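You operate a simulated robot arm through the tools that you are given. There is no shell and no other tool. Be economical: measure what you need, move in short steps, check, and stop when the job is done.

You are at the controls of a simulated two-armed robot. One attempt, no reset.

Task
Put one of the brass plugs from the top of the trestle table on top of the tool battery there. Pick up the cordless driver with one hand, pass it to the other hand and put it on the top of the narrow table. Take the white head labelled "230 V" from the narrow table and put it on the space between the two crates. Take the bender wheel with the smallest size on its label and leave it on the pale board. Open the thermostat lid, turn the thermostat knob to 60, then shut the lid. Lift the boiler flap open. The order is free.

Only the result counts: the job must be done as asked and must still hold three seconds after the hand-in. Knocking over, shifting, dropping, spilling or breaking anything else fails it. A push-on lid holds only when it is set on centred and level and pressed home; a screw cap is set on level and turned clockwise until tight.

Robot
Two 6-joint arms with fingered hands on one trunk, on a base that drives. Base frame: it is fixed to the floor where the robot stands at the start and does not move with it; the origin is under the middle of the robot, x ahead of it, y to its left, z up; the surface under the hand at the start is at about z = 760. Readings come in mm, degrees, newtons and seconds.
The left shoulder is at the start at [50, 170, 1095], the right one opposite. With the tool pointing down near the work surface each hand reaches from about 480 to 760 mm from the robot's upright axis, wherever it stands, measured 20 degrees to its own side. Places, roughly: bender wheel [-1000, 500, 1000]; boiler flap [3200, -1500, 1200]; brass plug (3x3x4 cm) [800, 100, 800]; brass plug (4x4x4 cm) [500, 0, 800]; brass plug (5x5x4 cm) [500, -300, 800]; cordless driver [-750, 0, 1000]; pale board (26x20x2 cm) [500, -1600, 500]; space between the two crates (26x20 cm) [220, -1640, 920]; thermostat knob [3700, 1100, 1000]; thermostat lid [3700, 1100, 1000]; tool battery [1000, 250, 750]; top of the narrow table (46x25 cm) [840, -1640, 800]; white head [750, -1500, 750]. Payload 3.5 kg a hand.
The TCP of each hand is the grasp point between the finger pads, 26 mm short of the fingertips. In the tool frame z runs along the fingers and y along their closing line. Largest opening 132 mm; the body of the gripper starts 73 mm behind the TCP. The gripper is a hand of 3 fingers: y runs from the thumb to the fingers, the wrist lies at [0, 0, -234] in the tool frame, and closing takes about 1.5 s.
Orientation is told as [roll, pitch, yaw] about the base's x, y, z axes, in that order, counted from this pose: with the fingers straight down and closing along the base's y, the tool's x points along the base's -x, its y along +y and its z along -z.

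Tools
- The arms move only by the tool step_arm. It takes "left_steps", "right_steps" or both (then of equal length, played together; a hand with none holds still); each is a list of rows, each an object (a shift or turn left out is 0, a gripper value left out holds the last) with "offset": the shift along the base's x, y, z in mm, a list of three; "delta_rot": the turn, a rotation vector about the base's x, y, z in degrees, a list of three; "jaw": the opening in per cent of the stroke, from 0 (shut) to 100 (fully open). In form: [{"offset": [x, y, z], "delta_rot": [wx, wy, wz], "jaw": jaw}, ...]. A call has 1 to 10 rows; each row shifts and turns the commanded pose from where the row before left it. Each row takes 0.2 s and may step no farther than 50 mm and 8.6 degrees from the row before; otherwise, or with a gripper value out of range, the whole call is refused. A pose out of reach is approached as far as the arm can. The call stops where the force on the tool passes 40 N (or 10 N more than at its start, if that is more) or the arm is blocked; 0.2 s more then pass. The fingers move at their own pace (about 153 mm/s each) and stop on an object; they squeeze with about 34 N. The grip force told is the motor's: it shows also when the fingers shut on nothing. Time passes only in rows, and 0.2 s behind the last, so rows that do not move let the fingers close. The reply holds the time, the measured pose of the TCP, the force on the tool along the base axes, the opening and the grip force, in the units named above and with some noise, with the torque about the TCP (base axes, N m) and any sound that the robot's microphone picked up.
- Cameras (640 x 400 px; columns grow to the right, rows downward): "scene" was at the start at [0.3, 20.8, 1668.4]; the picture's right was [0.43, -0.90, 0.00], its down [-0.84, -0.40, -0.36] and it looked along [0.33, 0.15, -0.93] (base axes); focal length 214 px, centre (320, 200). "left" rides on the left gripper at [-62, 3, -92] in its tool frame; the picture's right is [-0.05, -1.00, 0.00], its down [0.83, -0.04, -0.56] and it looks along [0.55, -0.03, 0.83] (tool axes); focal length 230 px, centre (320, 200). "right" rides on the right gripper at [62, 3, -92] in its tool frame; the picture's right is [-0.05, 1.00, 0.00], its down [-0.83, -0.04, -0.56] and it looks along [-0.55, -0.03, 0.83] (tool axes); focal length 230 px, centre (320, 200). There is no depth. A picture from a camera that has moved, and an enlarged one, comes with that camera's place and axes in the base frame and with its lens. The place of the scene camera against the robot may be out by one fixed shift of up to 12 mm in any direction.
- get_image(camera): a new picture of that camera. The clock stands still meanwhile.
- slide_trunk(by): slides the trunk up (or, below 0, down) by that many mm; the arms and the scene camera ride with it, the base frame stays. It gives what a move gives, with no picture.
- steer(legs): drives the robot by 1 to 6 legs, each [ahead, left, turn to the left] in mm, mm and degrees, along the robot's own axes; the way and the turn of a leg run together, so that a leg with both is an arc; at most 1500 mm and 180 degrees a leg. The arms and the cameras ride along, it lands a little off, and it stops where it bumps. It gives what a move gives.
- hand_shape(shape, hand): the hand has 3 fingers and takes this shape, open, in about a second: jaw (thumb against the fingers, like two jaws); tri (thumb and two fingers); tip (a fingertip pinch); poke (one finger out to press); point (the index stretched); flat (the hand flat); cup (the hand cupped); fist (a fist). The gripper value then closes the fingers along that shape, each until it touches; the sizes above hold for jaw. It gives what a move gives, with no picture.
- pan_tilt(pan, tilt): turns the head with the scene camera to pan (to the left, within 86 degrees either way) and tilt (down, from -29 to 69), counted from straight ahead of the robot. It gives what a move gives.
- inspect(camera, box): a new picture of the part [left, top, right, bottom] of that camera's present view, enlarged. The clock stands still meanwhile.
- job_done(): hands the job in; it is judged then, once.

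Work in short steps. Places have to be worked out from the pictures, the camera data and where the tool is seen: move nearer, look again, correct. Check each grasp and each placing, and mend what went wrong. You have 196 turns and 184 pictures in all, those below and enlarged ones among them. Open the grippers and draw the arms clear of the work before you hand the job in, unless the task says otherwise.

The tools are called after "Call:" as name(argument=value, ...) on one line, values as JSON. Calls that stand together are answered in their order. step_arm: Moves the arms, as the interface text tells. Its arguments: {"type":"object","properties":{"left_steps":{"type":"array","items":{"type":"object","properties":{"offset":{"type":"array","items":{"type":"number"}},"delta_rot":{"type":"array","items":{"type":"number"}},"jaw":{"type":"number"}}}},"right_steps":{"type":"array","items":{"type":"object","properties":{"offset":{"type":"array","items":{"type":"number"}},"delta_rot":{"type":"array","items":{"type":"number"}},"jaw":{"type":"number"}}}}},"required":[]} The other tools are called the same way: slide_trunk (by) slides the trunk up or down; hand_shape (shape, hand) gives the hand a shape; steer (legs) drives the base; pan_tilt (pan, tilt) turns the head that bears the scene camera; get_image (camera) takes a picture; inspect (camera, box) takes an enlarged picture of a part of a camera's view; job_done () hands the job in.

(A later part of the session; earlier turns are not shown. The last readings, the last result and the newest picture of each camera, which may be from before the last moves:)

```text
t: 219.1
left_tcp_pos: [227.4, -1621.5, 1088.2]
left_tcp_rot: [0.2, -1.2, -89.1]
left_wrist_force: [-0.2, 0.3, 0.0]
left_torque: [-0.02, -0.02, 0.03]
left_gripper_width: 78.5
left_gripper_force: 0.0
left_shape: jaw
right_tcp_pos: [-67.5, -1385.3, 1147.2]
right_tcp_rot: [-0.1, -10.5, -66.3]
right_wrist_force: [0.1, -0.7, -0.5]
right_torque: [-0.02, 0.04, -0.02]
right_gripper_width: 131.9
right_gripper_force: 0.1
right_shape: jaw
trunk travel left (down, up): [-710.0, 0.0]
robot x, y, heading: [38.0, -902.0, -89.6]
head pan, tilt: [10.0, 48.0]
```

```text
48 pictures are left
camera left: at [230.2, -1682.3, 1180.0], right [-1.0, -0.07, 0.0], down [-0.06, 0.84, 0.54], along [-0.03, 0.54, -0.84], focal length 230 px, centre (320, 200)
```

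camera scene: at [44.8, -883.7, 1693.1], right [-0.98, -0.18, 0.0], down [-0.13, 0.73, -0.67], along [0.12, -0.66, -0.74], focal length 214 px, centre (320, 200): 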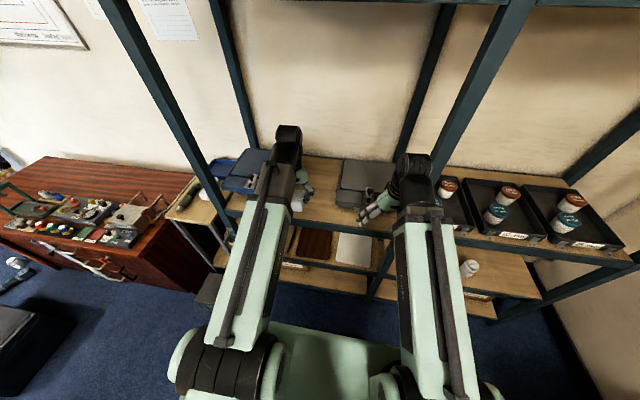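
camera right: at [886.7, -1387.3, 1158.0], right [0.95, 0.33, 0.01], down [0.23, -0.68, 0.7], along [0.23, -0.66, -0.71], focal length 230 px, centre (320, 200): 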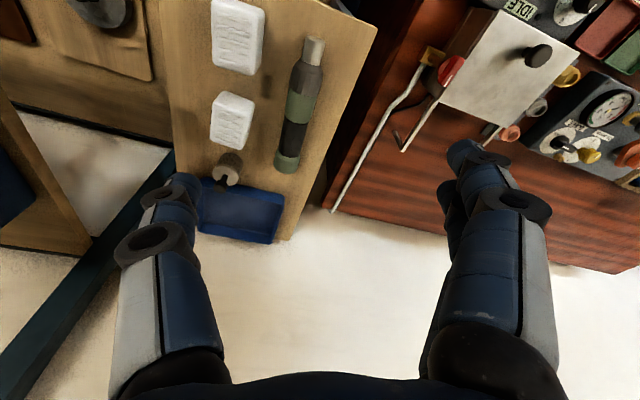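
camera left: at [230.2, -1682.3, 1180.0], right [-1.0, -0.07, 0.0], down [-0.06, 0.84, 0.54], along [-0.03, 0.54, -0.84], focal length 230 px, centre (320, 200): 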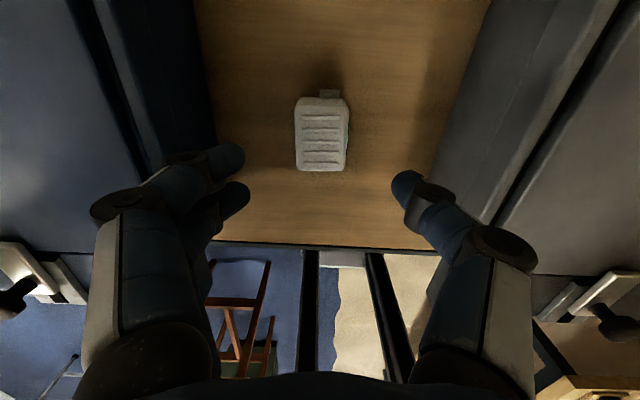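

The 230 V head stands between the crates. I retract L, back off, turn to face +x and drive past the trestle table, then look ahead.

Call:
step_arm(left_steps=[{"offset": [0, 20, 20], "jaw": 100}, {"offset": [0, 35, 20]}, {"offset": [0, 40, 15]}, {"offset": [0, 40, 0]}, {"offset": [0, 35, 0]}])

Call:
steer(legs=[[-130, 0, 0], [0, 0, 90], [1300, 0, 0]])

Call:
pan_tilt(pan=0, tilt=30)

Call:
get_image(camera="scene")

Call:
pan_tilt(pan=55, tilt=30)

Call:
get_image(camera="scene")

```text
t: 220.3
left_tcp_pos: [225.4, -1451.1, 1141.8]
left_tcp_rot: [0.2, -1.3, -89.1]
left_wrist_force: [-0.1, -0.6, -0.1]
left_torque: [0.01, 0.0, 0.02]
left_gripper_width: 131.9
left_gripper_force: 0.1
left_shape: jaw
right_tcp_pos: [-67.4, -1384.3, 1147.7]
right_tcp_rot: [-0.1, -10.5, -66.3]
right_wrist_force: [0.4, 0.0, -0.1]
right_torque: [0.01, 0.03, 0.0]
right_gripper_width: 131.8
right_gripper_force: 0.0
right_shape: jaw
trunk travel left (down, up): [-710.0, 0.0]
robot x, y, heading: [39.8, -902.5, -89.9]
head pan, tilt: [10.0, 48.0]
```

```text
t: 231.5
left_tcp_pos: [1881.2, -597.5, 1141.4]
left_tcp_rot: [0.2, -1.2, 0.2]
left_wrist_force: [-0.3, 0.7, -0.3]
left_torque: [-0.01, 0.0, 0.01]
left_gripper_width: 131.8
left_gripper_force: 0.1
left_shape: jaw
right_tcp_pos: [1811.6, -889.2, 1147.5]
right_tcp_rot: [-0.1, -10.5, 23.2]
right_wrist_force: [0.4, 0.4, -0.9]
right_torque: [-0.02, 0.01, 0.01]
right_gripper_width: 131.9
right_gripper_force: 0.1
right_shape: jaw
trunk travel left (down, up): [-710.0, 0.0]
robot x, y, heading: [1335.3, -774.7, -0.3]
head pan, tilt: [10.0, 48.0]
```

```text
t: 232.3
left_tcp_pos: [1880.7, -596.1, 1142.0]
left_tcp_rot: [0.2, -1.3, 0.2]
left_wrist_force: [-0.6, 0.9, -0.2]
left_torque: [0.01, -0.02, 0.0]
left_gripper_width: 131.8
left_gripper_force: 0.0
left_shape: jaw
right_tcp_pos: [1810.4, -890.2, 1147.0]
right_tcp_rot: [-0.1, -10.6, 23.0]
right_wrist_force: [0.5, -0.9, 0.2]
right_torque: [0.01, -0.05, 0.0]
right_gripper_width: 131.9
right_gripper_force: 0.2
right_shape: jaw
trunk travel left (down, up): [-710.0, 0.0]
robot x, y, heading: [1329.2, -773.7, -0.6]
head pan, tilt: [0.0, 30.0]
```

```text
47 pictures are left
camera scene: at [1369.7, -778.2, 1719.8], right [-0.01, -1.0, 0.0], down [-0.5, 0.01, -0.87], along [0.87, -0.01, -0.5], focal length 214 px, centre (320, 200)
```

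scene: 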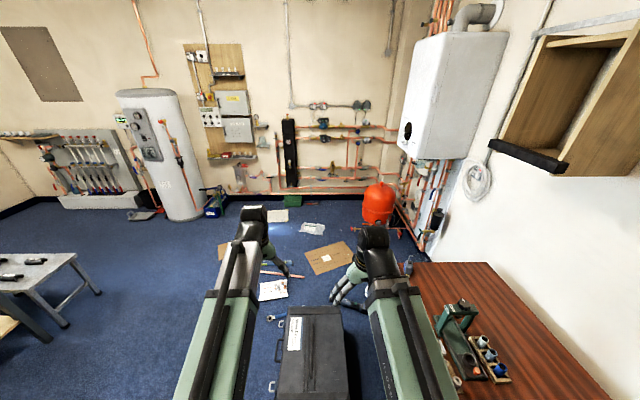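

```text
t: 233.6
left_tcp_pos: [1880.1, -597.0, 1142.0]
left_tcp_rot: [0.3, -1.3, 0.2]
left_wrist_force: [-0.3, 0.8, -0.8]
left_torque: [0.02, 0.03, -0.01]
left_gripper_width: 132.1
left_gripper_force: 0.0
left_shape: jaw
right_tcp_pos: [1810.1, -890.2, 1147.9]
right_tcp_rot: [-0.1, -10.4, 23.1]
right_wrist_force: [0.7, 0.4, 0.2]
right_torque: [0.02, 0.03, 0.02]
right_gripper_width: 132.1
right_gripper_force: 0.0
right_shape: jaw
trunk travel left (down, up): [-710.0, 0.0]
robot x, y, heading: [1329.5, -772.3, -0.6]
head pan, tilt: [55.0, 30.0]
```

```text
46 pictures are left
camera scene: at [1331.9, -703.8, 1719.9], right [0.81, -0.58, 0.0], down [-0.29, -0.41, -0.87], along [0.5, 0.7, -0.5], focal length 214 px, centre (320, 200)
```

scene: 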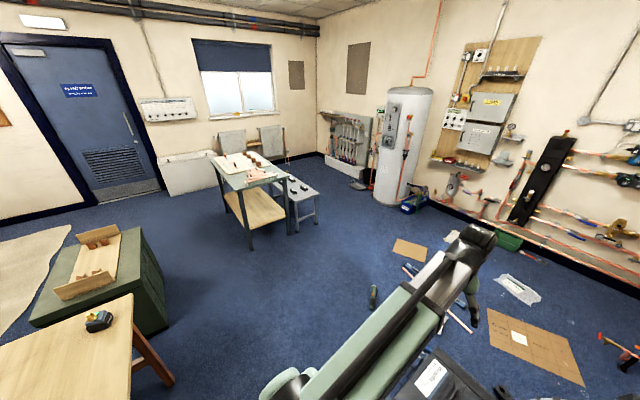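

I can see the cylinder with its control panel and the boiler on the right. I zoom on both.

Call:
pan_tilt(pan=0, tilt=20)

Call:
inspect(camera="scene", box=[380, 40, 540, 290])

Call:
inspect(camera="scene", box=[100, 110, 220, 260])

```text
t: 234.8
left_tcp_pos: [1880.3, -596.9, 1142.7]
left_tcp_rot: [0.2, -1.3, 0.2]
left_wrist_force: [-0.6, -0.4, 0.1]
left_torque: [0.0, 0.0, -0.01]
left_gripper_width: 131.7
left_gripper_force: 0.1
left_shape: jaw
right_tcp_pos: [1811.1, -888.3, 1147.8]
right_tcp_rot: [-0.1, -10.5, 23.1]
right_wrist_force: [0.3, 0.2, -0.4]
right_torque: [0.01, -0.02, 0.03]
right_gripper_width: 131.8
right_gripper_force: 0.1
right_shape: jaw
trunk travel left (down, up): [-710.0, 0.0]
robot x, y, heading: [1326.2, -775.4, -0.7]
head pan, tilt: [0.0, 20.0]
```

```text
1.60 times, centred on (460, 165) of scene
camera zoom: at [1372.3, -778.2, 1735.9], right [-0.01, -1.0, 0.0], down [-0.34, 0.0, -0.94], along [0.94, -0.01, -0.34], focal length 343 px, centre (96, 256)
```

zoom: 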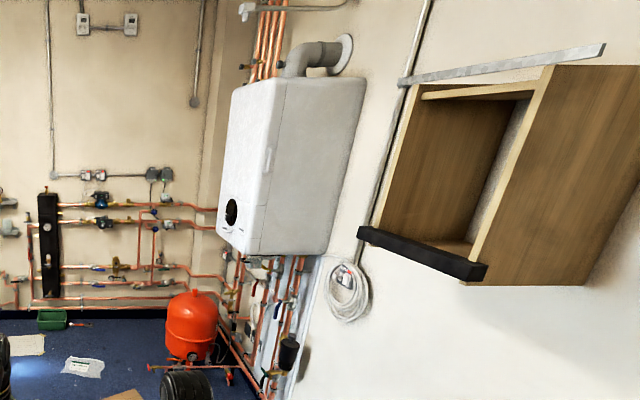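

```text
2.67 times, centred on (160, 185) of scene
camera zoom: at [1372.3, -778.2, 1735.9], right [-0.01, -1.0, 0.0], down [-0.34, 0.0, -0.94], along [0.94, -0.01, -0.34], focal length 572 px, centre (747, 240)
```

zoom: 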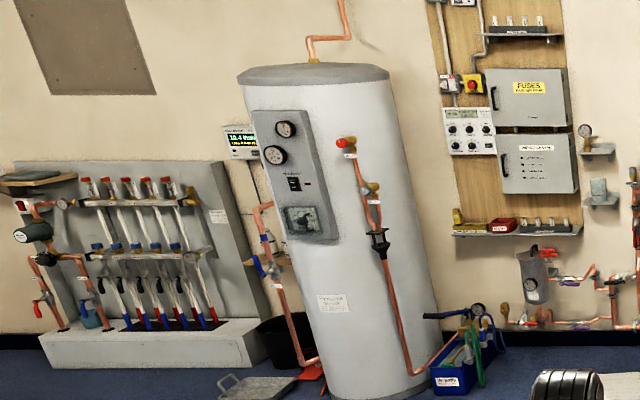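

The thermostat is the small lidded box on the cylinder's panel (≈(3560,970,1040)). I strafe to y≈650, clear of the floor clutter, and drive ahead to x≈2800.

Call:
steer(legs=[[0, 1425, 0.6], [1450, 0, 0]])

Call:
pan_tilt(pan=22, tilt=35)

Call:
get_image(camera="scene")

```text
t: 248.8
left_tcp_pos: [3337.8, 839.7, 1141.0]
left_tcp_rot: [0.2, -1.2, 0.8]
left_wrist_force: [0.1, 0.2, 1.1]
left_torque: [-0.01, 0.03, 0.0]
left_gripper_width: 132.0
left_gripper_force: 0.1
left_shape: jaw
right_tcp_pos: [3270.9, 546.4, 1147.6]
right_tcp_rot: [-0.1, -10.5, 23.8]
right_wrist_force: [0.1, 0.5, 0.2]
right_torque: [0.01, 0.02, 0.0]
right_gripper_width: 131.8
right_gripper_force: 0.0
right_shape: jaw
trunk travel left (down, up): [-710.0, 0.0]
robot x, y, heading: [2786.1, 656.9, -0.0]
head pan, tilt: [0.0, 20.0]
```

```text
t: 249.6
left_tcp_pos: [3337.7, 840.0, 1141.9]
left_tcp_rot: [0.2, -1.3, 0.8]
left_wrist_force: [-0.1, 0.4, 0.2]
left_torque: [0.05, 0.02, -0.01]
left_gripper_width: 131.9
left_gripper_force: 0.0
left_shape: jaw
right_tcp_pos: [3271.7, 546.4, 1147.8]
right_tcp_rot: [-0.1, -10.5, 23.8]
right_wrist_force: [0.0, 0.3, 1.0]
right_torque: [0.0, 0.01, -0.03]
right_gripper_width: 132.2
right_gripper_force: 0.1
right_shape: jaw
trunk travel left (down, up): [-710.0, 0.0]
robot x, y, heading: [2789.6, 655.7, -0.0]
head pan, tilt: [22.0, 35.0]
```

```text
43 pictures are left
camera scene: at [2820.2, 686.0, 1712.1], right [0.37, -0.93, 0.0], down [-0.53, -0.21, -0.82], along [0.76, 0.31, -0.57], focal length 214 px, centre (320, 200)
```

scene: 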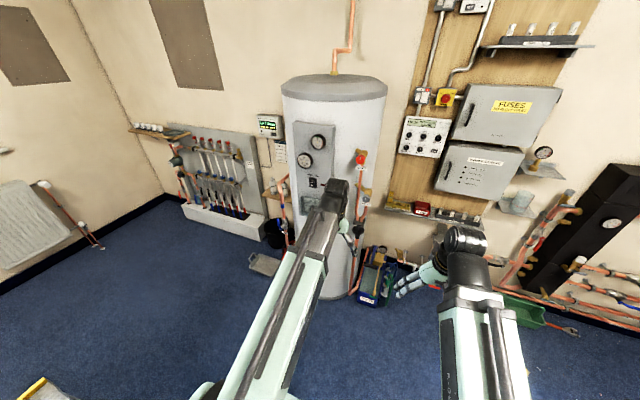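

L's arm partly hides it; I shift L to the right and zoom on the panel.

Call:
step_arm(left_steps=[{"offset": [0, -40, 0]}, {"offset": [0, -40, 0]}, {"offset": [0, -40, 0]}], right_steps=[{"offset": [0, -40, 0]}, {"offset": [0, -40, 0]}, {"offset": [0, -40, 0]}])

Call:
inspect(camera="scene", box=[270, 110, 370, 240])

Call:
inspect(camera="scene", box=[292, 175, 340, 215])

```text
t: 250.4
left_tcp_pos: [3338.3, 719.7, 1143.5]
left_tcp_rot: [0.3, -1.4, 0.8]
left_wrist_force: [0.3, 0.2, -0.5]
left_torque: [0.07, -0.02, 0.03]
left_gripper_width: 132.0
left_gripper_force: 0.1
left_shape: jaw
right_tcp_pos: [3270.9, 423.4, 1147.2]
right_tcp_rot: [-0.2, -10.6, 23.7]
right_wrist_force: [0.3, -0.2, -0.2]
right_torque: [0.01, -0.03, -0.03]
right_gripper_width: 132.1
right_gripper_force: 0.1
right_shape: jaw
trunk travel left (down, up): [-710.0, 0.0]
robot x, y, heading: [2788.8, 655.4, -0.1]
head pan, tilt: [22.0, 35.0]
```

```text
3.08 times, centred on (320, 175) of scene
camera zoom: at [2820.2, 684.5, 1712.1], right [0.38, -0.93, 0.0], down [-0.53, -0.21, -0.82], along [0.76, 0.31, -0.57], focal length 660 px, centre (320, 277)
```

zoom: 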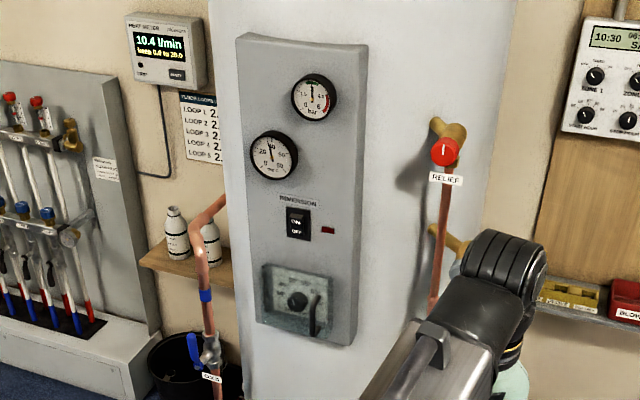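

```text
10.00 times, centred on (316, 195) of scene
camera zoom: at [2820.2, 684.5, 1712.1], right [0.38, -0.93, 0.0], down [-0.53, -0.21, -0.82], along [0.76, 0.31, -0.57], focal length 2145 px, centre (360, 250)
```

zoom: 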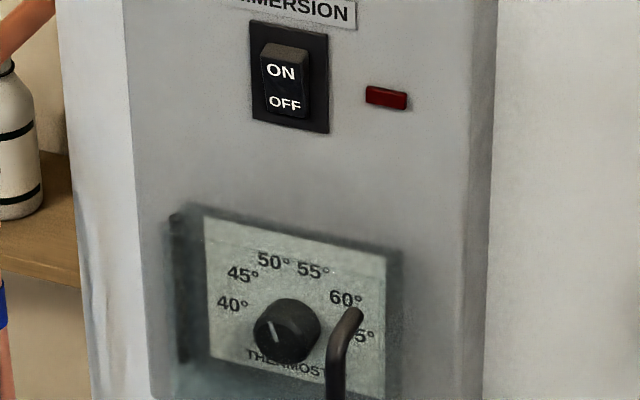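

The lid is transparent, hinged on its left, with a black bar handle at right; the panel faces -x, thermostat at ≈(3678,1075,1006). I move the base to (2700,905) and turn L to point forward.

Call:
steer(legs=[[-89, 250, 0]])

Call:
step_arm(left_steps=[{"offset": [28, 10, -10], "delta_rot": [0, -8.4, 0]}, {"offset": [28, 10, -10], "delta_rot": [0, -8.4, 0]}, {"offset": [28, 10, -12], "delta_rot": [0, -8.4, 0]}, {"offset": [28, 10, -12], "delta_rot": [0, -8.4, 0]}, {"offset": [28, 10, -12], "delta_rot": [0, -8.4, 0]}, {"offset": [28, 10, -12], "delta_rot": [0, -8.4, 0]}, {"offset": [28, 10, -12], "delta_rot": [0, -8.4, 0]}, {"offset": [28, 10, -12], "delta_rot": [0, -8.4, 0]}, {"offset": [28, 10, -12], "delta_rot": [0, -8.4, 0]}, {"offset": [28, 10, -12], "delta_rot": [0, -8.4, 0]}])

Call:
get_image(camera="left")

```text
t: 252.3
left_tcp_pos: [3248.4, 972.4, 1144.6]
left_tcp_rot: [0.1, -1.3, 1.1]
left_wrist_force: [0.7, -0.1, 1.1]
left_torque: [0.0, -0.05, -0.01]
left_gripper_width: 132.1
left_gripper_force: 0.0
left_shape: jaw
right_tcp_pos: [3183.5, 676.3, 1147.2]
right_tcp_rot: [-0.1, -10.5, 24.2]
right_wrist_force: [-0.1, -0.2, -0.2]
right_torque: [-0.03, 0.0, 0.01]
right_gripper_width: 131.9
right_gripper_force: 0.0
right_shape: jaw
trunk travel left (down, up): [-710.0, 0.0]
robot x, y, heading: [2700.4, 902.5, 0.4]
head pan, tilt: [22.0, 35.0]
```

```text
t: 254.5
left_tcp_pos: [3523.4, 1072.9, 1028.6]
left_tcp_rot: [-13.5, -85.2, 13.8]
left_wrist_force: [0.7, -0.1, -0.3]
left_torque: [0.0, 0.03, -0.03]
left_gripper_width: 132.1
left_gripper_force: 0.0
left_shape: jaw
left hand out of reach, approached as far as the arm can: row 9
right_tcp_pos: [3185.9, 675.7, 1146.4]
right_tcp_rot: [-0.1, -10.3, 24.2]
right_wrist_force: [1.0, 0.2, -0.1]
right_torque: [-0.01, 0.04, 0.04]
right_gripper_width: 132.0
right_gripper_force: 0.0
right_shape: jaw
trunk travel left (down, up): [-710.0, 0.0]
robot x, y, heading: [2700.2, 905.5, 0.5]
head pan, tilt: [22.0, 35.0]
```

```text
40 pictures are left
camera left: at [3437.2, 1075.4, 1097.0], right [0.01, -1.0, 0.07], down [-0.62, -0.06, -0.78], along [0.78, -0.04, -0.62], focal length 230 px, centre (320, 200)
```

left: 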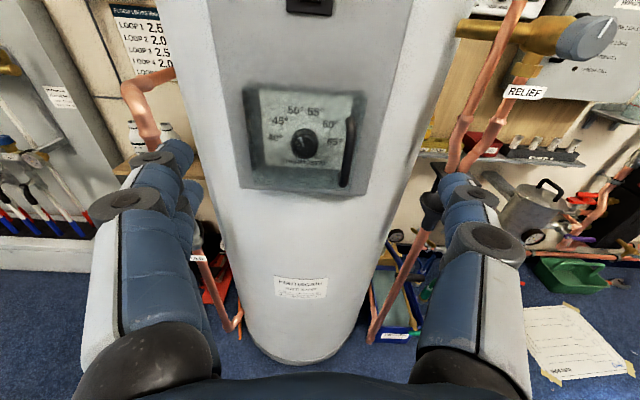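

Horizontal pointing works here and gives a fine view: knob and bar handle. I move in line with the handle and take a second fix.

Call:
step_arm(left_steps=[{"offset": [2, -13, -18], "delta_rot": [0, -3, 0]}, {"offset": [2, -13, -18], "delta_rot": [0, -2, 0]}, {"offset": [3, -12, -17]}, {"offset": [0, 0, 0]}])

Call:
get_image(camera="left")

```text
t: 255.5
left_tcp_pos: [3529.4, 1033.4, 976.9]
left_tcp_rot: [-102.4, -88.8, 102.7]
left_wrist_force: [0.0, -0.4, 0.4]
left_torque: [0.01, -0.01, 0.04]
left_gripper_width: 131.9
left_gripper_force: 0.0
left_shape: jaw
right_tcp_pos: [3184.1, 676.4, 1148.1]
right_tcp_rot: [-0.1, -10.5, 24.2]
right_wrist_force: [0.1, 0.7, -0.1]
right_torque: [-0.02, -0.02, 0.0]
right_gripper_width: 131.7
right_gripper_force: 0.1
right_shape: jaw
trunk travel left (down, up): [-710.0, 0.0]
robot x, y, heading: [2702.0, 903.3, 0.5]
head pan, tilt: [22.0, 35.0]
```

```text
39 pictures are left
camera left: at [3437.1, 1036.0, 1037.7], right [0.0, -1.0, 0.07], down [-0.55, -0.06, -0.83], along [0.83, -0.04, -0.55], focal length 230 px, centre (320, 200)
```

left: 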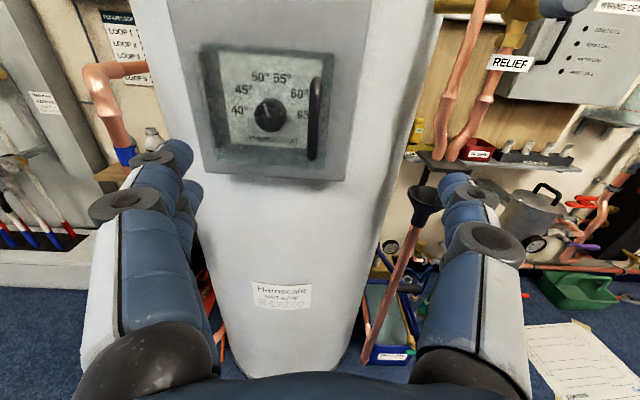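

Triangulated: knob ≈(3700,1087,972), handle bar ≈(3665,1038,982). I narrow the opening and advance onto the bar, then check.

Call:
step_arm(left_steps=[{"offset": [35, 5, 5], "jaw": 55}, {"offset": [35, 0, 0]}, {"offset": [25, 0, 0]}, {"offset": [15, 0, 0]}, {"offset": [8, 0, 0]}, {"offset": [0, 0, 0]}])

Call:
get_image(camera="left")

```text
t: 256.9
left_tcp_pos: [3635.6, 1038.7, 987.7]
left_tcp_rot: [-101.2, -88.8, 101.3]
left_wrist_force: [0.6, 0.9, 0.2]
left_torque: [-0.04, 0.0, 0.01]
left_gripper_width: 73.4
left_gripper_force: 0.1
left_shape: jaw
left hand out of reach, approached as far as the arm can: row 4, 5
right_tcp_pos: [3184.0, 675.4, 1147.4]
right_tcp_rot: [-0.2, -10.5, 24.1]
right_wrist_force: [0.4, -0.3, -0.4]
right_torque: [-0.02, 0.0, 0.01]
right_gripper_width: 132.1
right_gripper_force: 0.0
right_shape: jaw
trunk travel left (down, up): [-710.0, 0.0]
robot x, y, heading: [2699.0, 909.3, 0.5]
head pan, tilt: [22.0, 35.0]
```

```text
38 pictures are left
camera left: at [3543.6, 1042.2, 1048.0], right [0.0, -1.0, 0.07], down [-0.55, -0.06, -0.83], along [0.83, -0.04, -0.55], focal length 230 px, centre (320, 200)
```

left: 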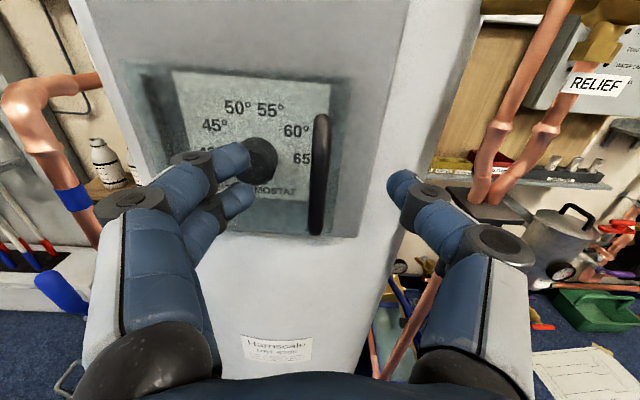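

Centred on the bar but at the reach limit. I draw back 65 mm, drive the base 80 mm ahead, then check contact range.

Call:
step_arm(left_steps=[{"offset": [-33, 0, -3]}, {"offset": [-32, 0, -3]}])

Call:
steer(legs=[[80, 0, -0.5]])

Call:
get_image(camera="left")

```text
t: 257.5
left_tcp_pos: [3568.6, 1039.4, 981.6]
left_tcp_rot: [-101.5, -88.8, 101.6]
left_wrist_force: [0.2, -0.3, -0.5]
left_torque: [-0.02, -0.01, 0.02]
left_gripper_width: 73.1
left_gripper_force: 0.0
left_shape: jaw
right_tcp_pos: [3184.6, 676.6, 1146.4]
right_tcp_rot: [-0.1, -10.6, 24.1]
right_wrist_force: [1.6, -0.4, 0.0]
right_torque: [0.03, -0.01, -0.02]
right_gripper_width: 132.0
right_gripper_force: 0.0
right_shape: jaw
trunk travel left (down, up): [-710.0, 0.0]
robot x, y, heading: [2701.2, 902.9, 0.7]
head pan, tilt: [22.0, 35.0]
```

```text
t: 258.6
left_tcp_pos: [3652.4, 1032.8, 979.9]
left_tcp_rot: [-97.6, -88.8, 97.2]
left_wrist_force: [-0.2, -0.5, 0.2]
left_torque: [-0.03, 0.01, 0.02]
left_gripper_width: 73.2
left_gripper_force: 0.1
left_shape: jaw
right_tcp_pos: [3263.5, 672.4, 1145.9]
right_tcp_rot: [-0.1, -10.4, 23.7]
right_wrist_force: [0.2, 0.6, -0.7]
right_torque: [0.0, 0.05, -0.01]
right_gripper_width: 132.1
right_gripper_force: 0.0
right_shape: jaw
trunk travel left (down, up): [-710.0, 0.0]
robot x, y, heading: [2779.2, 902.7, -0.0]
head pan, tilt: [22.0, 35.0]
```

```text
37 pictures are left
camera left: at [3560.6, 1036.3, 1039.8], right [-0.01, -1.0, 0.07], down [-0.55, -0.06, -0.83], along [0.83, -0.04, -0.55], focal length 230 px, centre (320, 200)
```

left: 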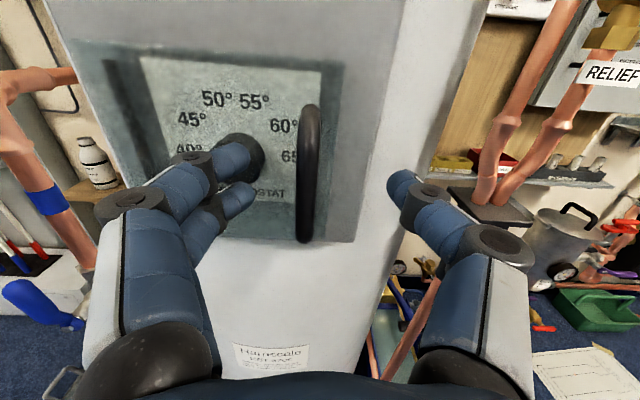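

The bar is between the fingers. I adjust 5 mm and close on it.

Call:
step_arm(left_steps=[{"offset": [2, 6, 0]}, {"offset": [0, 0, 0], "jaw": 0}, {"offset": [0, 0, 0]}, {"offset": [0, 0, 0]}, {"offset": [0, 0, 0]}, {"offset": [0, 0, 0]}])

Call:
get_image(camera="left")

```text
t: 259.9
left_tcp_pos: [3654.0, 1039.0, 980.6]
left_tcp_rot: [-101.3, -88.7, 101.1]
left_wrist_force: [2.6, 4.8, 0.9]
left_torque: [0.01, 0.0, 0.01]
left_gripper_width: 0.2
left_gripper_force: 34.2
left_shape: jaw
right_tcp_pos: [3263.9, 671.3, 1146.9]
right_tcp_rot: [-0.1, -10.5, 23.7]
right_wrist_force: [0.1, 0.6, -0.2]
right_torque: [-0.03, -0.03, -0.02]
right_gripper_width: 131.6
right_gripper_force: 0.0
right_shape: jaw
trunk travel left (down, up): [-710.0, 0.0]
robot x, y, heading: [2779.1, 904.9, -0.0]
head pan, tilt: [22.0, 35.0]
```

```text
36 pictures are left
camera left: at [3561.4, 1043.0, 1040.9], right [0.0, -1.0, 0.07], down [-0.55, -0.06, -0.83], along [0.83, -0.04, -0.55], focal length 230 px, centre (320, 200)
```

left: 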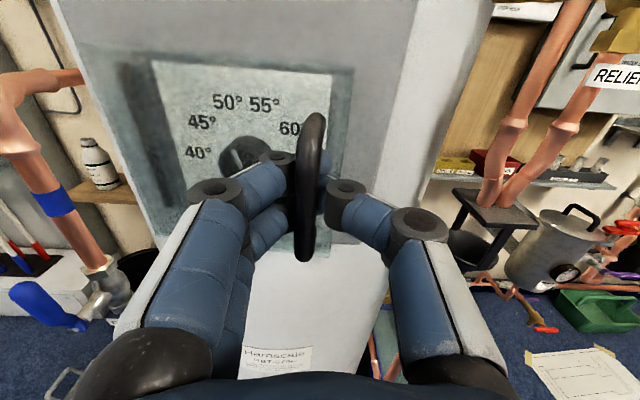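

The fingertips have hooked behind the bar. I pull along the lid's arc about its left hinge (first 30°), turning the hand slightly with it.

Call:
step_arm(left_steps=[{"offset": [-13.4, 4.2, 0], "delta_rot": [0, 0, -4]}, {"offset": [-12.7, 5.8, 0], "delta_rot": [0, 0, -4]}, {"offset": [-11.8, 7.5, 0], "delta_rot": [0, 0, -4]}, {"offset": [-10.7, 8.9, 0], "delta_rot": [0, 0, -4]}, {"offset": [0, 0, 0]}])

Call:
get_image(camera="left")

```text
t: 261.1
left_tcp_pos: [3609.5, 1070.9, 981.3]
left_tcp_rot: [-96.8, -88.6, 81.4]
left_wrist_force: [19.1, 12.7, -2.2]
left_torque: [0.05, 0.09, -0.3]
left_gripper_width: 0.1
left_gripper_force: 34.5
left_shape: jaw
right_tcp_pos: [3266.1, 673.4, 1147.2]
right_tcp_rot: [-0.1, -10.4, 23.7]
right_wrist_force: [0.9, 0.2, 0.1]
right_torque: [-0.03, -0.02, 0.02]
right_gripper_width: 131.8
right_gripper_force: 0.0
right_shape: jaw
trunk travel left (down, up): [-710.0, 0.0]
robot x, y, heading: [2785.1, 901.7, -0.1]
head pan, tilt: [22.0, 35.0]
stopped in row 5 (left hand): the force on the tool passed its limit at 42 N (the readings are from after the stop); the commanded pose is now the measured one
```

```text
35 pictures are left
camera left: at [3521.8, 1100.5, 1040.9], right [-0.27, -0.96, 0.08], down [-0.55, 0.09, -0.83], along [0.79, -0.26, -0.55], focal length 230 px, centre (320, 200)
```

left: 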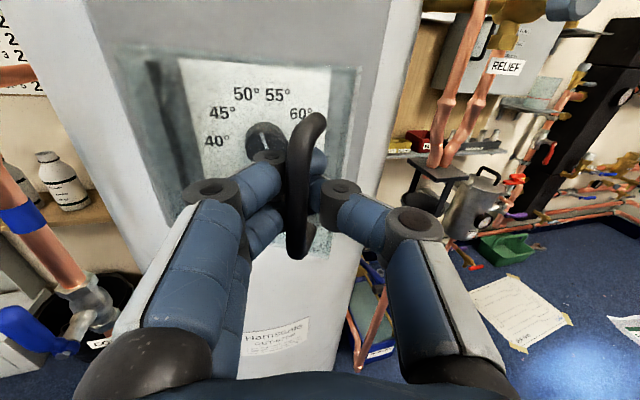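

Some resistance (19 N). I zoom to see how the lid moved.

Call:
inspect(camera="left", box=[100, 20, 380, 280])

Call:
inspect(camera="scene", box=[250, 150, 400, 270])

```text
1.54 times, centred on (240, 150) of left
camera zoom: at [3521.8, 1100.5, 1040.9], right [-0.27, -0.96, 0.08], down [-0.55, 0.09, -0.83], along [0.79, -0.26, -0.55], focal length 354 px, centre (443, 277)
```

zoom: 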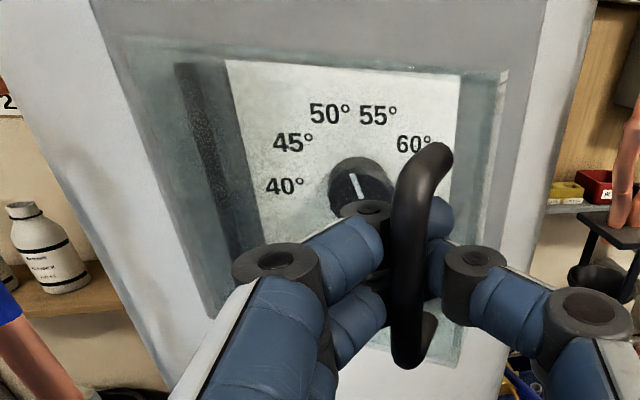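

```text
3.33 times, centred on (325, 210) of scene
camera zoom: at [2814.6, 935.2, 1711.8], right [0.37, -0.93, 0.0], down [-0.53, -0.22, -0.82], along [0.76, 0.31, -0.57], focal length 715 px, centre (303, 167)
```

zoom: 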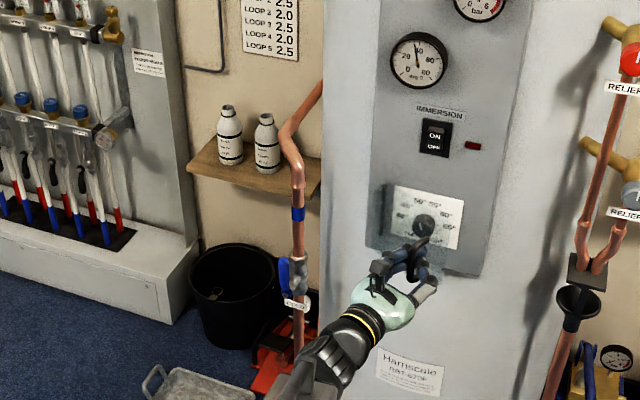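

The lid has swung about 30° and the pull was slightly off radius. I continue the arc with a smaller radius.

Call:
step_arm(left_steps=[{"offset": [2, 3, 0]}, {"offset": [-9, 13, 0], "delta_rot": [0, 0, -5]}, {"offset": [-7.5, 15, 0], "delta_rot": [0, 0, -5]}, {"offset": [-5, 16.5, 0], "delta_rot": [0, 0, -5]}, {"offset": [-2, 17, 0], "delta_rot": [0, 0, -5]}, {"offset": [0, 0, 0]}])

Call:
inspect(camera="scene", box=[290, 160, 370, 230])

```text
t: 262.4
left_tcp_pos: [3585.6, 1131.7, 981.6]
left_tcp_rot: [-99.1, -88.5, 63.1]
left_wrist_force: [0.5, -1.4, -9.3]
left_torque: [0.04, 0.14, -0.26]
left_gripper_width: 0.0
left_gripper_force: 34.1
left_shape: jaw
right_tcp_pos: [3264.6, 671.4, 1146.1]
right_tcp_rot: [0.0, -10.5, 23.7]
right_wrist_force: [-0.5, 0.0, -0.8]
right_torque: [0.02, 0.0, 0.03]
right_gripper_width: 131.9
right_gripper_force: 0.1
right_shape: jaw
trunk travel left (down, up): [-710.0, 0.0]
robot x, y, heading: [2781.8, 902.2, 0.1]
head pan, tilt: [22.0, 35.0]
```

```text
5.71 times, centred on (330, 195) of scene
camera zoom: at [2812.9, 934.1, 1712.0], right [0.37, -0.93, 0.0], down [-0.53, -0.21, -0.82], along [0.76, 0.31, -0.57], focal length 1226 px, centre (263, 229)
```

zoom: 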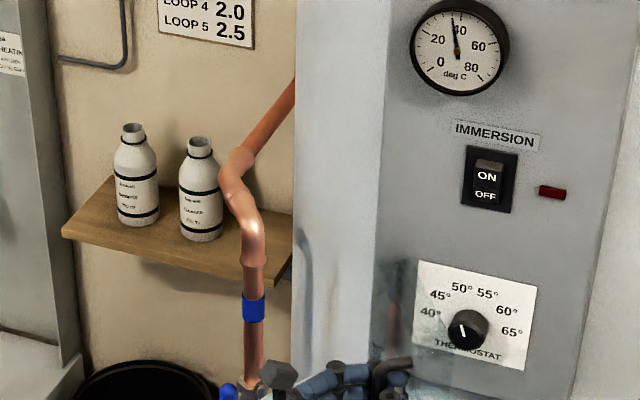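

The lid is about 70° open and the dial is clear (pointer near 43°). I swing it further, past 90° if it allows.

Call:
step_arm(left_steps=[{"offset": [1, 11, 0], "delta_rot": [0, 0, -5]}, {"offset": [2, 12, 0], "delta_rot": [0, 0, -5]}, {"offset": [4, 12, 0], "delta_rot": [0, 0, -5]}, {"offset": [5, 12, 0], "delta_rot": [0, 0, -5]}, {"offset": [7, 12, 0], "delta_rot": [0, 0, -5]}, {"offset": [0, 0, 0]}])

Call:
get_image(camera="scene")

```text
t: 263.4
left_tcp_pos: [3579.4, 1159.9, 985.1]
left_tcp_rot: [-75.4, -88.3, 23.6]
left_wrist_force: [33.9, -0.5, -19.8]
left_torque: [-0.01, 0.23, -0.04]
left_gripper_width: 0.0
left_gripper_force: 33.5
left_shape: jaw
left hand out of reach, approached as far as the arm can: row 3, 4
right_tcp_pos: [3266.3, 672.0, 1145.9]
right_tcp_rot: [-0.1, -10.3, 23.6]
right_wrist_force: [0.4, 0.2, 0.3]
right_torque: [-0.04, -0.03, 0.01]
right_gripper_width: 132.0
right_gripper_force: 0.0
right_shape: jaw
trunk travel left (down, up): [-710.0, 0.0]
robot x, y, heading: [2776.5, 903.7, -0.2]
head pan, tilt: [22.0, 35.0]
stopped in row 4 (left hand): the force on the tool passed its limit at 47 N (the readings are from after the stop); the commanded pose is now the measured one
```

```text
31 pictures are left
camera scene: at [2816.5, 934.5, 1711.9], right [0.37, -0.93, 0.0], down [-0.53, -0.21, -0.82], along [0.76, 0.31, -0.58], focal length 214 px, centre (320, 200)
```

scene: 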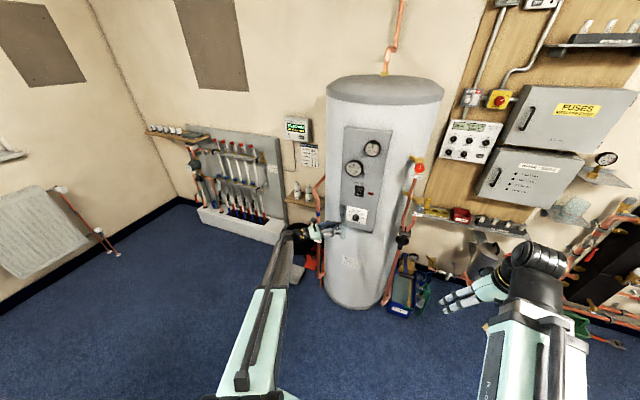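

The lid is about 80° open. I ease off, open the fingers and withdraw along the tool axis, then look.

Call:
step_arm(left_steps=[{"offset": [6, 0, 0]}, {"offset": [0, 0, 0], "jaw": 50}, {"offset": [0, 0, 0]}, {"offset": [0, 0, 0]}, {"offset": [-16, 25, 0]}, {"offset": [-20, 30, 0]}, {"offset": [-25, 30, 0]}, {"offset": [-45, 0, 0]}, {"offset": [-45, 0, 0]}])

Call:
inspect(camera="scene", box=[270, 170, 410, 270])

```text
t: 265.4
left_tcp_pos: [3421.8, 1242.6, 991.4]
left_tcp_rot: [-90.0, -88.5, 37.9]
left_wrist_force: [0.6, 0.1, -0.3]
left_torque: [0.01, -0.01, -0.02]
left_gripper_width: 65.6
left_gripper_force: 0.0
left_shape: jaw
left hand out of reach, approached as far as the arm can: row 1
right_tcp_pos: [3262.4, 672.3, 1148.2]
right_tcp_rot: [0.0, -10.5, 23.7]
right_wrist_force: [0.1, -0.1, -0.3]
right_torque: [-0.02, -0.01, 0.02]
right_gripper_width: 131.8
right_gripper_force: 0.1
right_shape: jaw
trunk travel left (down, up): [-710.0, 0.0]
robot x, y, heading: [2781.3, 905.6, -0.1]
head pan, tilt: [22.0, 35.0]
```

```text
4.00 times, centred on (340, 220) of scene
camera zoom: at [2811.9, 934.5, 1712.1], right [0.37, -0.93, 0.0], down [-0.53, -0.21, -0.82], along [0.76, 0.31, -0.57], focal length 858 px, centre (240, 120)
```

zoom: 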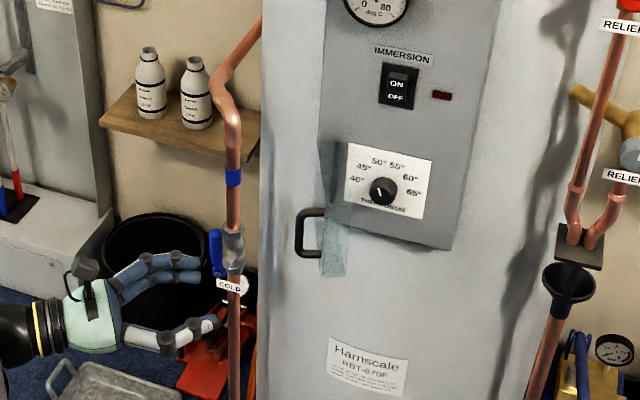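

The lid stays open (~78°). To clear it more, I'll push it from inside: I back the base 80 mm, straighten L with fingers closed to the right of the lid.

Call:
steer(legs=[[-80, 0, 0]])

Call:
step_arm(left_steps=[{"offset": [22, -29, -1], "delta_rot": [0, 0, 7.4], "jaw": 0}, {"offset": [22, -29, -1], "delta_rot": [0, 0, 7.4]}, {"offset": [22, -29, -1], "delta_rot": [0, 0, 7.4]}, {"offset": [22, -29, -1], "delta_rot": [0, 0, 7.4]}, {"offset": [22, -29, -1], "delta_rot": [0, 0, 7.4]}, {"offset": [22, -29, -1], "delta_rot": [0, 0, 7.4]}, {"offset": [22, -26, -1], "delta_rot": [0, 0, 7.4]}, {"offset": [0, 0, 0]}])

Call:
get_image(camera="left")

```text
t: 266.4
left_tcp_pos: [3339.9, 1243.8, 990.7]
left_tcp_rot: [-91.9, -88.5, 40.0]
left_wrist_force: [-0.9, -1.0, -0.4]
left_torque: [-0.01, 0.01, 0.04]
left_gripper_width: 65.6
left_gripper_force: 0.1
left_shape: jaw
right_tcp_pos: [3180.3, 672.5, 1147.7]
right_tcp_rot: [-0.2, -10.6, 23.9]
right_wrist_force: [-0.5, -0.1, -0.1]
right_torque: [-0.03, -0.05, 0.01]
right_gripper_width: 132.1
right_gripper_force: 0.0
right_shape: jaw
trunk travel left (down, up): [-710.0, 0.0]
robot x, y, heading: [2700.6, 905.5, -0.2]
head pan, tilt: [22.0, 35.0]
```

```text
t: 268.2
left_tcp_pos: [3496.7, 1043.2, 984.4]
left_tcp_rot: [-87.3, -88.6, 87.2]
left_wrist_force: [0.0, -0.1, 0.9]
left_torque: [0.0, -0.03, -0.01]
left_gripper_width: 0.0
left_gripper_force: 34.4
left_shape: jaw
right_tcp_pos: [3182.0, 673.3, 1147.7]
right_tcp_rot: [-0.1, -10.5, 23.8]
right_wrist_force: [-0.9, 0.3, -0.1]
right_torque: [0.0, 0.01, -0.01]
right_gripper_width: 132.0
right_gripper_force: 0.1
right_shape: jaw
trunk travel left (down, up): [-710.0, 0.0]
robot x, y, heading: [2699.7, 906.7, 0.3]
head pan, tilt: [22.0, 35.0]
```

```text
29 pictures are left
camera left: at [3404.9, 1047.3, 1044.8], right [0.0, -1.0, 0.08], down [-0.56, -0.06, -0.83], along [0.83, -0.05, -0.55], focal length 230 px, centre (320, 200)
```

left: 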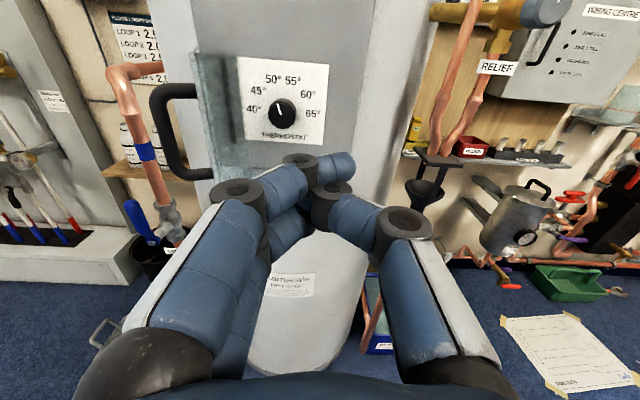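

The lid is now ~90° open, with enough clearance. I zoom on the dial to read the pointer and scale angles.

Call:
inspect(camera="left", box=[225, 50, 335, 150])

```text
4.00 times, centred on (280, 100) of left
camera zoom: at [3404.9, 1047.3, 1044.8], right [0.0, -1.0, 0.08], down [-0.56, -0.06, -0.83], along [0.83, -0.05, -0.55], focal length 920 px, centre (480, 600)
```

zoom: 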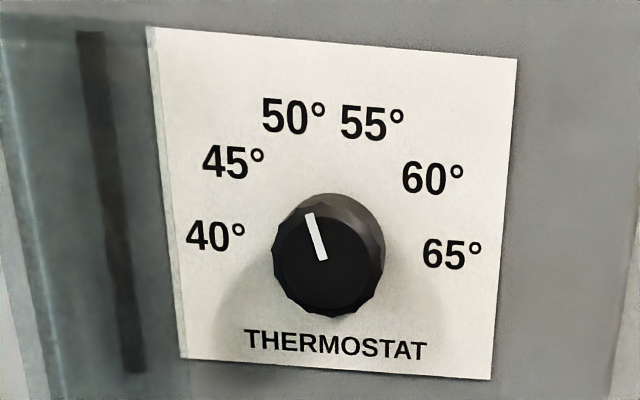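

The pointer reads 50° and the labels are ~36° apart, so 60° needs +72° clockwise. I drive 80 mm ahead, roll L's hand +54°, and centre on the knob at standoff.

Call:
steer(legs=[[80, 0, 0]])

Call:
step_arm(left_steps=[{"offset": [2, 8, -2], "delta_rot": [8, 0, 0], "jaw": 50}, {"offset": [2, 8, -2], "delta_rot": [8, 0, 0]}, {"offset": [2, 8, -2], "delta_rot": [8, 0, 0]}, {"offset": [2, 8, -2], "delta_rot": [8, 0, 0]}, {"offset": [2, 8, -2], "delta_rot": [8, 0, 0]}, {"offset": [2, 5, -1], "delta_rot": [7, 0, 0]}, {"offset": [0, 0, 0], "delta_rot": [7, 0, 0]}])

Call:
get_image(camera="left")

```text
t: 269.3
left_tcp_pos: [3578.7, 1043.7, 983.4]
left_tcp_rot: [-85.8, -88.7, 85.8]
left_wrist_force: [0.5, -0.1, -0.3]
left_torque: [0.02, 0.02, 0.02]
left_gripper_width: 0.1
left_gripper_force: 34.3
left_shape: jaw
right_tcp_pos: [3264.6, 672.8, 1146.0]
right_tcp_rot: [-0.2, -10.4, 23.8]
right_wrist_force: [0.5, 0.3, -0.1]
right_torque: [0.0, 0.06, -0.01]
right_gripper_width: 131.8
right_gripper_force: 0.0
right_shape: jaw
trunk travel left (down, up): [-710.0, 0.0]
robot x, y, heading: [2776.8, 903.7, -0.2]
head pan, tilt: [22.0, 35.0]
```

```text
t: 270.9
left_tcp_pos: [3589.0, 1087.7, 973.7]
left_tcp_rot: [89.8, -37.3, -90.0]
left_wrist_force: [0.2, -0.1, -0.4]
left_torque: [0.0, -0.02, -0.02]
left_gripper_width: 65.3
left_gripper_force: 0.1
left_shape: jaw
right_tcp_pos: [3262.2, 673.4, 1147.3]
right_tcp_rot: [0.0, -10.5, 23.8]
right_wrist_force: [-0.9, 0.1, 0.3]
right_torque: [-0.01, 0.03, 0.01]
right_gripper_width: 131.9
right_gripper_force: 0.1
right_shape: jaw
trunk travel left (down, up): [-710.0, 0.0]
robot x, y, heading: [2779.0, 902.0, -0.1]
head pan, tilt: [22.0, 35.0]
```

```text
27 pictures are left
camera left: at [3497.1, 1040.5, 1012.1], right [0.0, -0.65, -0.76], down [-0.56, 0.64, -0.54], along [0.83, 0.42, -0.36], focal length 230 px, centre (320, 200)
```

left: 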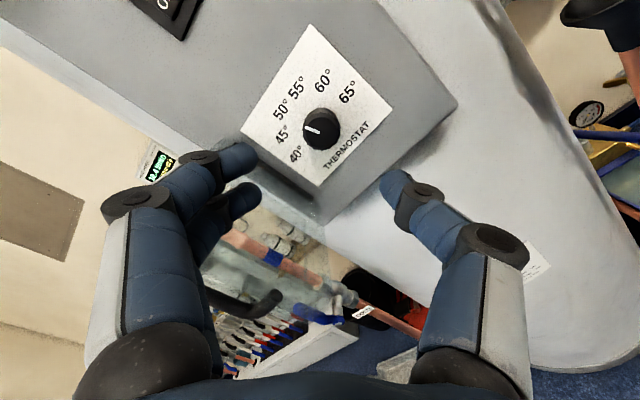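

The hand is lined up (knob at (1085,971)). I advance onto the knob and close.

Call:
step_arm(left_steps=[{"offset": [35, -1, -1]}, {"offset": [35, -1, -1]}, {"offset": [18, 0, 0]}, {"offset": [8, 0, 0]}, {"offset": [0, 0, 0], "jaw": 0}, {"offset": [0, 0, 0]}, {"offset": [0, 0, 0]}, {"offset": [0, 0, 0]}, {"offset": [0, 0, 0]}])

Call:
get_image(camera="left")

```text
t: 272.9
left_tcp_pos: [3686.0, 1086.0, 971.3]
left_tcp_rot: [89.8, -37.4, -90.0]
left_wrist_force: [5.4, -2.5, 2.2]
left_torque: [-0.01, -0.06, -0.04]
left_gripper_width: 23.6
left_gripper_force: 33.7
left_shape: jaw
right_tcp_pos: [3262.6, 673.0, 1146.0]
right_tcp_rot: [-0.1, -10.6, 23.9]
right_wrist_force: [-0.2, 0.4, -0.2]
right_torque: [0.02, -0.01, -0.01]
right_gripper_width: 131.9
right_gripper_force: 0.0
right_shape: jaw
trunk travel left (down, up): [-710.0, 0.0]
robot x, y, heading: [2779.8, 900.5, -0.1]
head pan, tilt: [22.0, 35.0]
```

```text
26 pictures are left
camera left: at [3593.3, 1037.9, 1010.2], right [0.0, -0.65, -0.76], down [-0.56, 0.63, -0.54], along [0.83, 0.42, -0.36], focal length 230 px, centre (320, 200)
```

left: 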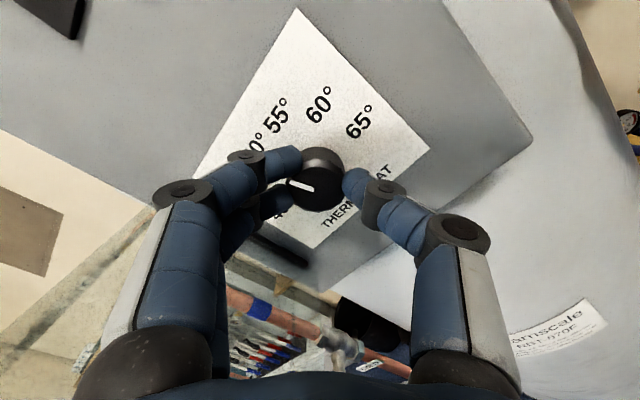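

The knob is pinched. I turn it +72° about the x axis.

Call:
step_arm(left_steps=[{"delta_rot": [8, 0, 0]}, {"delta_rot": [8, 0, 0]}, {"delta_rot": [8, 0, 0]}, {"delta_rot": [8, 0, 0]}, {"delta_rot": [8, 0, 0]}, {"delta_rot": [8, 0, 0]}, {"delta_rot": [8, 0, 0]}, {"delta_rot": [8, 0, 0]}, {"delta_rot": [8, 0, 0]}, {"offset": [0, 0, 0]}])

Call:
inspect(camera="left", box=[200, 0, 440, 280])

```text
t: 275.1
left_tcp_pos: [3686.8, 1085.7, 968.5]
left_tcp_rot: [89.6, 34.6, -90.1]
left_wrist_force: [-6.1, -6.3, -18.7]
left_torque: [-0.06, 0.39, -0.02]
left_gripper_width: 23.8
left_gripper_force: 33.5
left_shape: jaw
right_tcp_pos: [3263.6, 672.7, 1145.5]
right_tcp_rot: [-0.1, -10.5, 23.8]
right_wrist_force: [-0.1, -0.5, 0.9]
right_torque: [0.02, 0.02, 0.05]
right_gripper_width: 131.9
right_gripper_force: 0.0
right_shape: jaw
trunk travel left (down, up): [-710.0, 0.0]
robot x, y, heading: [2780.8, 906.3, 0.0]
head pan, tilt: [22.0, 35.0]
```

```text
1.43 times, centred on (320, 140) of left
camera zoom: at [3593.6, 1033.0, 935.6], right [-0.01, 0.53, -0.85], down [-0.55, 0.71, 0.44], along [0.83, 0.47, 0.29], focal length 329 px, centre (320, 286)
```

zoom: 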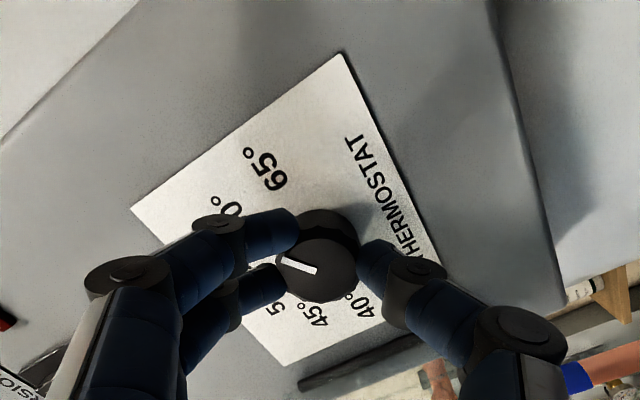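

The knob turned with the hand with no visible slip. I open, retract and check the pointer.

Call:
step_arm(left_steps=[{"offset": [0, 0, 2], "jaw": 50}, {"offset": [0, 0, 0]}, {"offset": [0, 0, 0]}, {"offset": [-15, 0, 0]}, {"offset": [-40, 0, 0]}, {"offset": [-45, 0, 0]}])

Call:
inspect(camera="left", box=[240, 50, 400, 210])

```text
t: 276.5
left_tcp_pos: [3583.4, 1087.9, 974.0]
left_tcp_rot: [89.9, 34.6, -90.0]
left_wrist_force: [0.5, 1.0, 1.1]
left_torque: [-0.02, 0.01, -0.01]
left_gripper_width: 65.3
left_gripper_force: 0.1
left_shape: jaw
right_tcp_pos: [3262.0, 671.6, 1146.6]
right_tcp_rot: [-0.1, -10.5, 23.8]
right_wrist_force: [0.2, -0.2, 0.1]
right_torque: [-0.01, 0.05, 0.01]
right_gripper_width: 131.7
right_gripper_force: 0.1
right_shape: jaw
trunk travel left (down, up): [-710.0, 0.0]
robot x, y, heading: [2782.4, 905.2, -0.4]
head pan, tilt: [22.0, 35.0]
```

```text
2.50 times, centred on (320, 130) of left
camera zoom: at [3492.1, 1034.2, 940.6], right [0.0, 0.52, -0.85], down [-0.56, 0.71, 0.44], along [0.83, 0.47, 0.29], focal length 575 px, centre (320, 375)
```

zoom: 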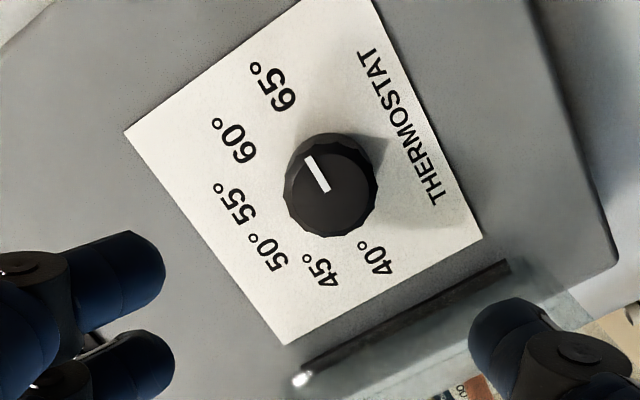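

After release the pointer sits near 65° or just past it – it was dragged on opening because the hand was a few mm off-axis. I re-centre (y 1086, z 969), grip again and look.

Call:
step_arm(left_steps=[{"offset": [30, -2, -5]}, {"offset": [40, 0, 0]}, {"offset": [25, 0, 0]}, {"offset": [8, 0, 0]}, {"offset": [0, 0, 0], "jaw": 0}, {"offset": [0, 0, 0]}, {"offset": [0, 0, 0]}, {"offset": [0, 0, 0]}, {"offset": [0, 0, 0]}])

Call:
inspect(camera="left", box=[240, 80, 400, 240])

```text
t: 278.5
left_tcp_pos: [3688.4, 1085.2, 967.4]
left_tcp_rot: [89.9, 34.6, -90.0]
left_wrist_force: [2.9, -1.5, -3.1]
left_torque: [-0.13, 0.04, -0.03]
left_gripper_width: 22.8
left_gripper_force: 34.2
left_shape: jaw
right_tcp_pos: [3262.7, 672.8, 1146.7]
right_tcp_rot: [-0.1, -10.4, 23.9]
right_wrist_force: [-0.1, -1.4, -0.1]
right_torque: [0.02, 0.03, -0.02]
right_gripper_width: 131.9
right_gripper_force: 0.0
right_shape: jaw
trunk travel left (down, up): [-710.0, 0.0]
robot x, y, heading: [2783.0, 905.3, -0.1]
head pan, tilt: [22.0, 35.0]
```

```text
2.50 times, centred on (320, 160) of left
camera zoom: at [3597.1, 1031.1, 934.6], right [0.0, 0.52, -0.85], down [-0.56, 0.71, 0.44], along [0.83, 0.47, 0.29], focal length 575 px, centre (320, 300)
```

zoom: 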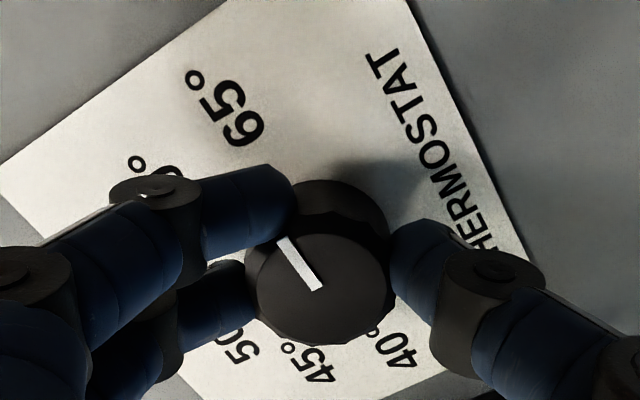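

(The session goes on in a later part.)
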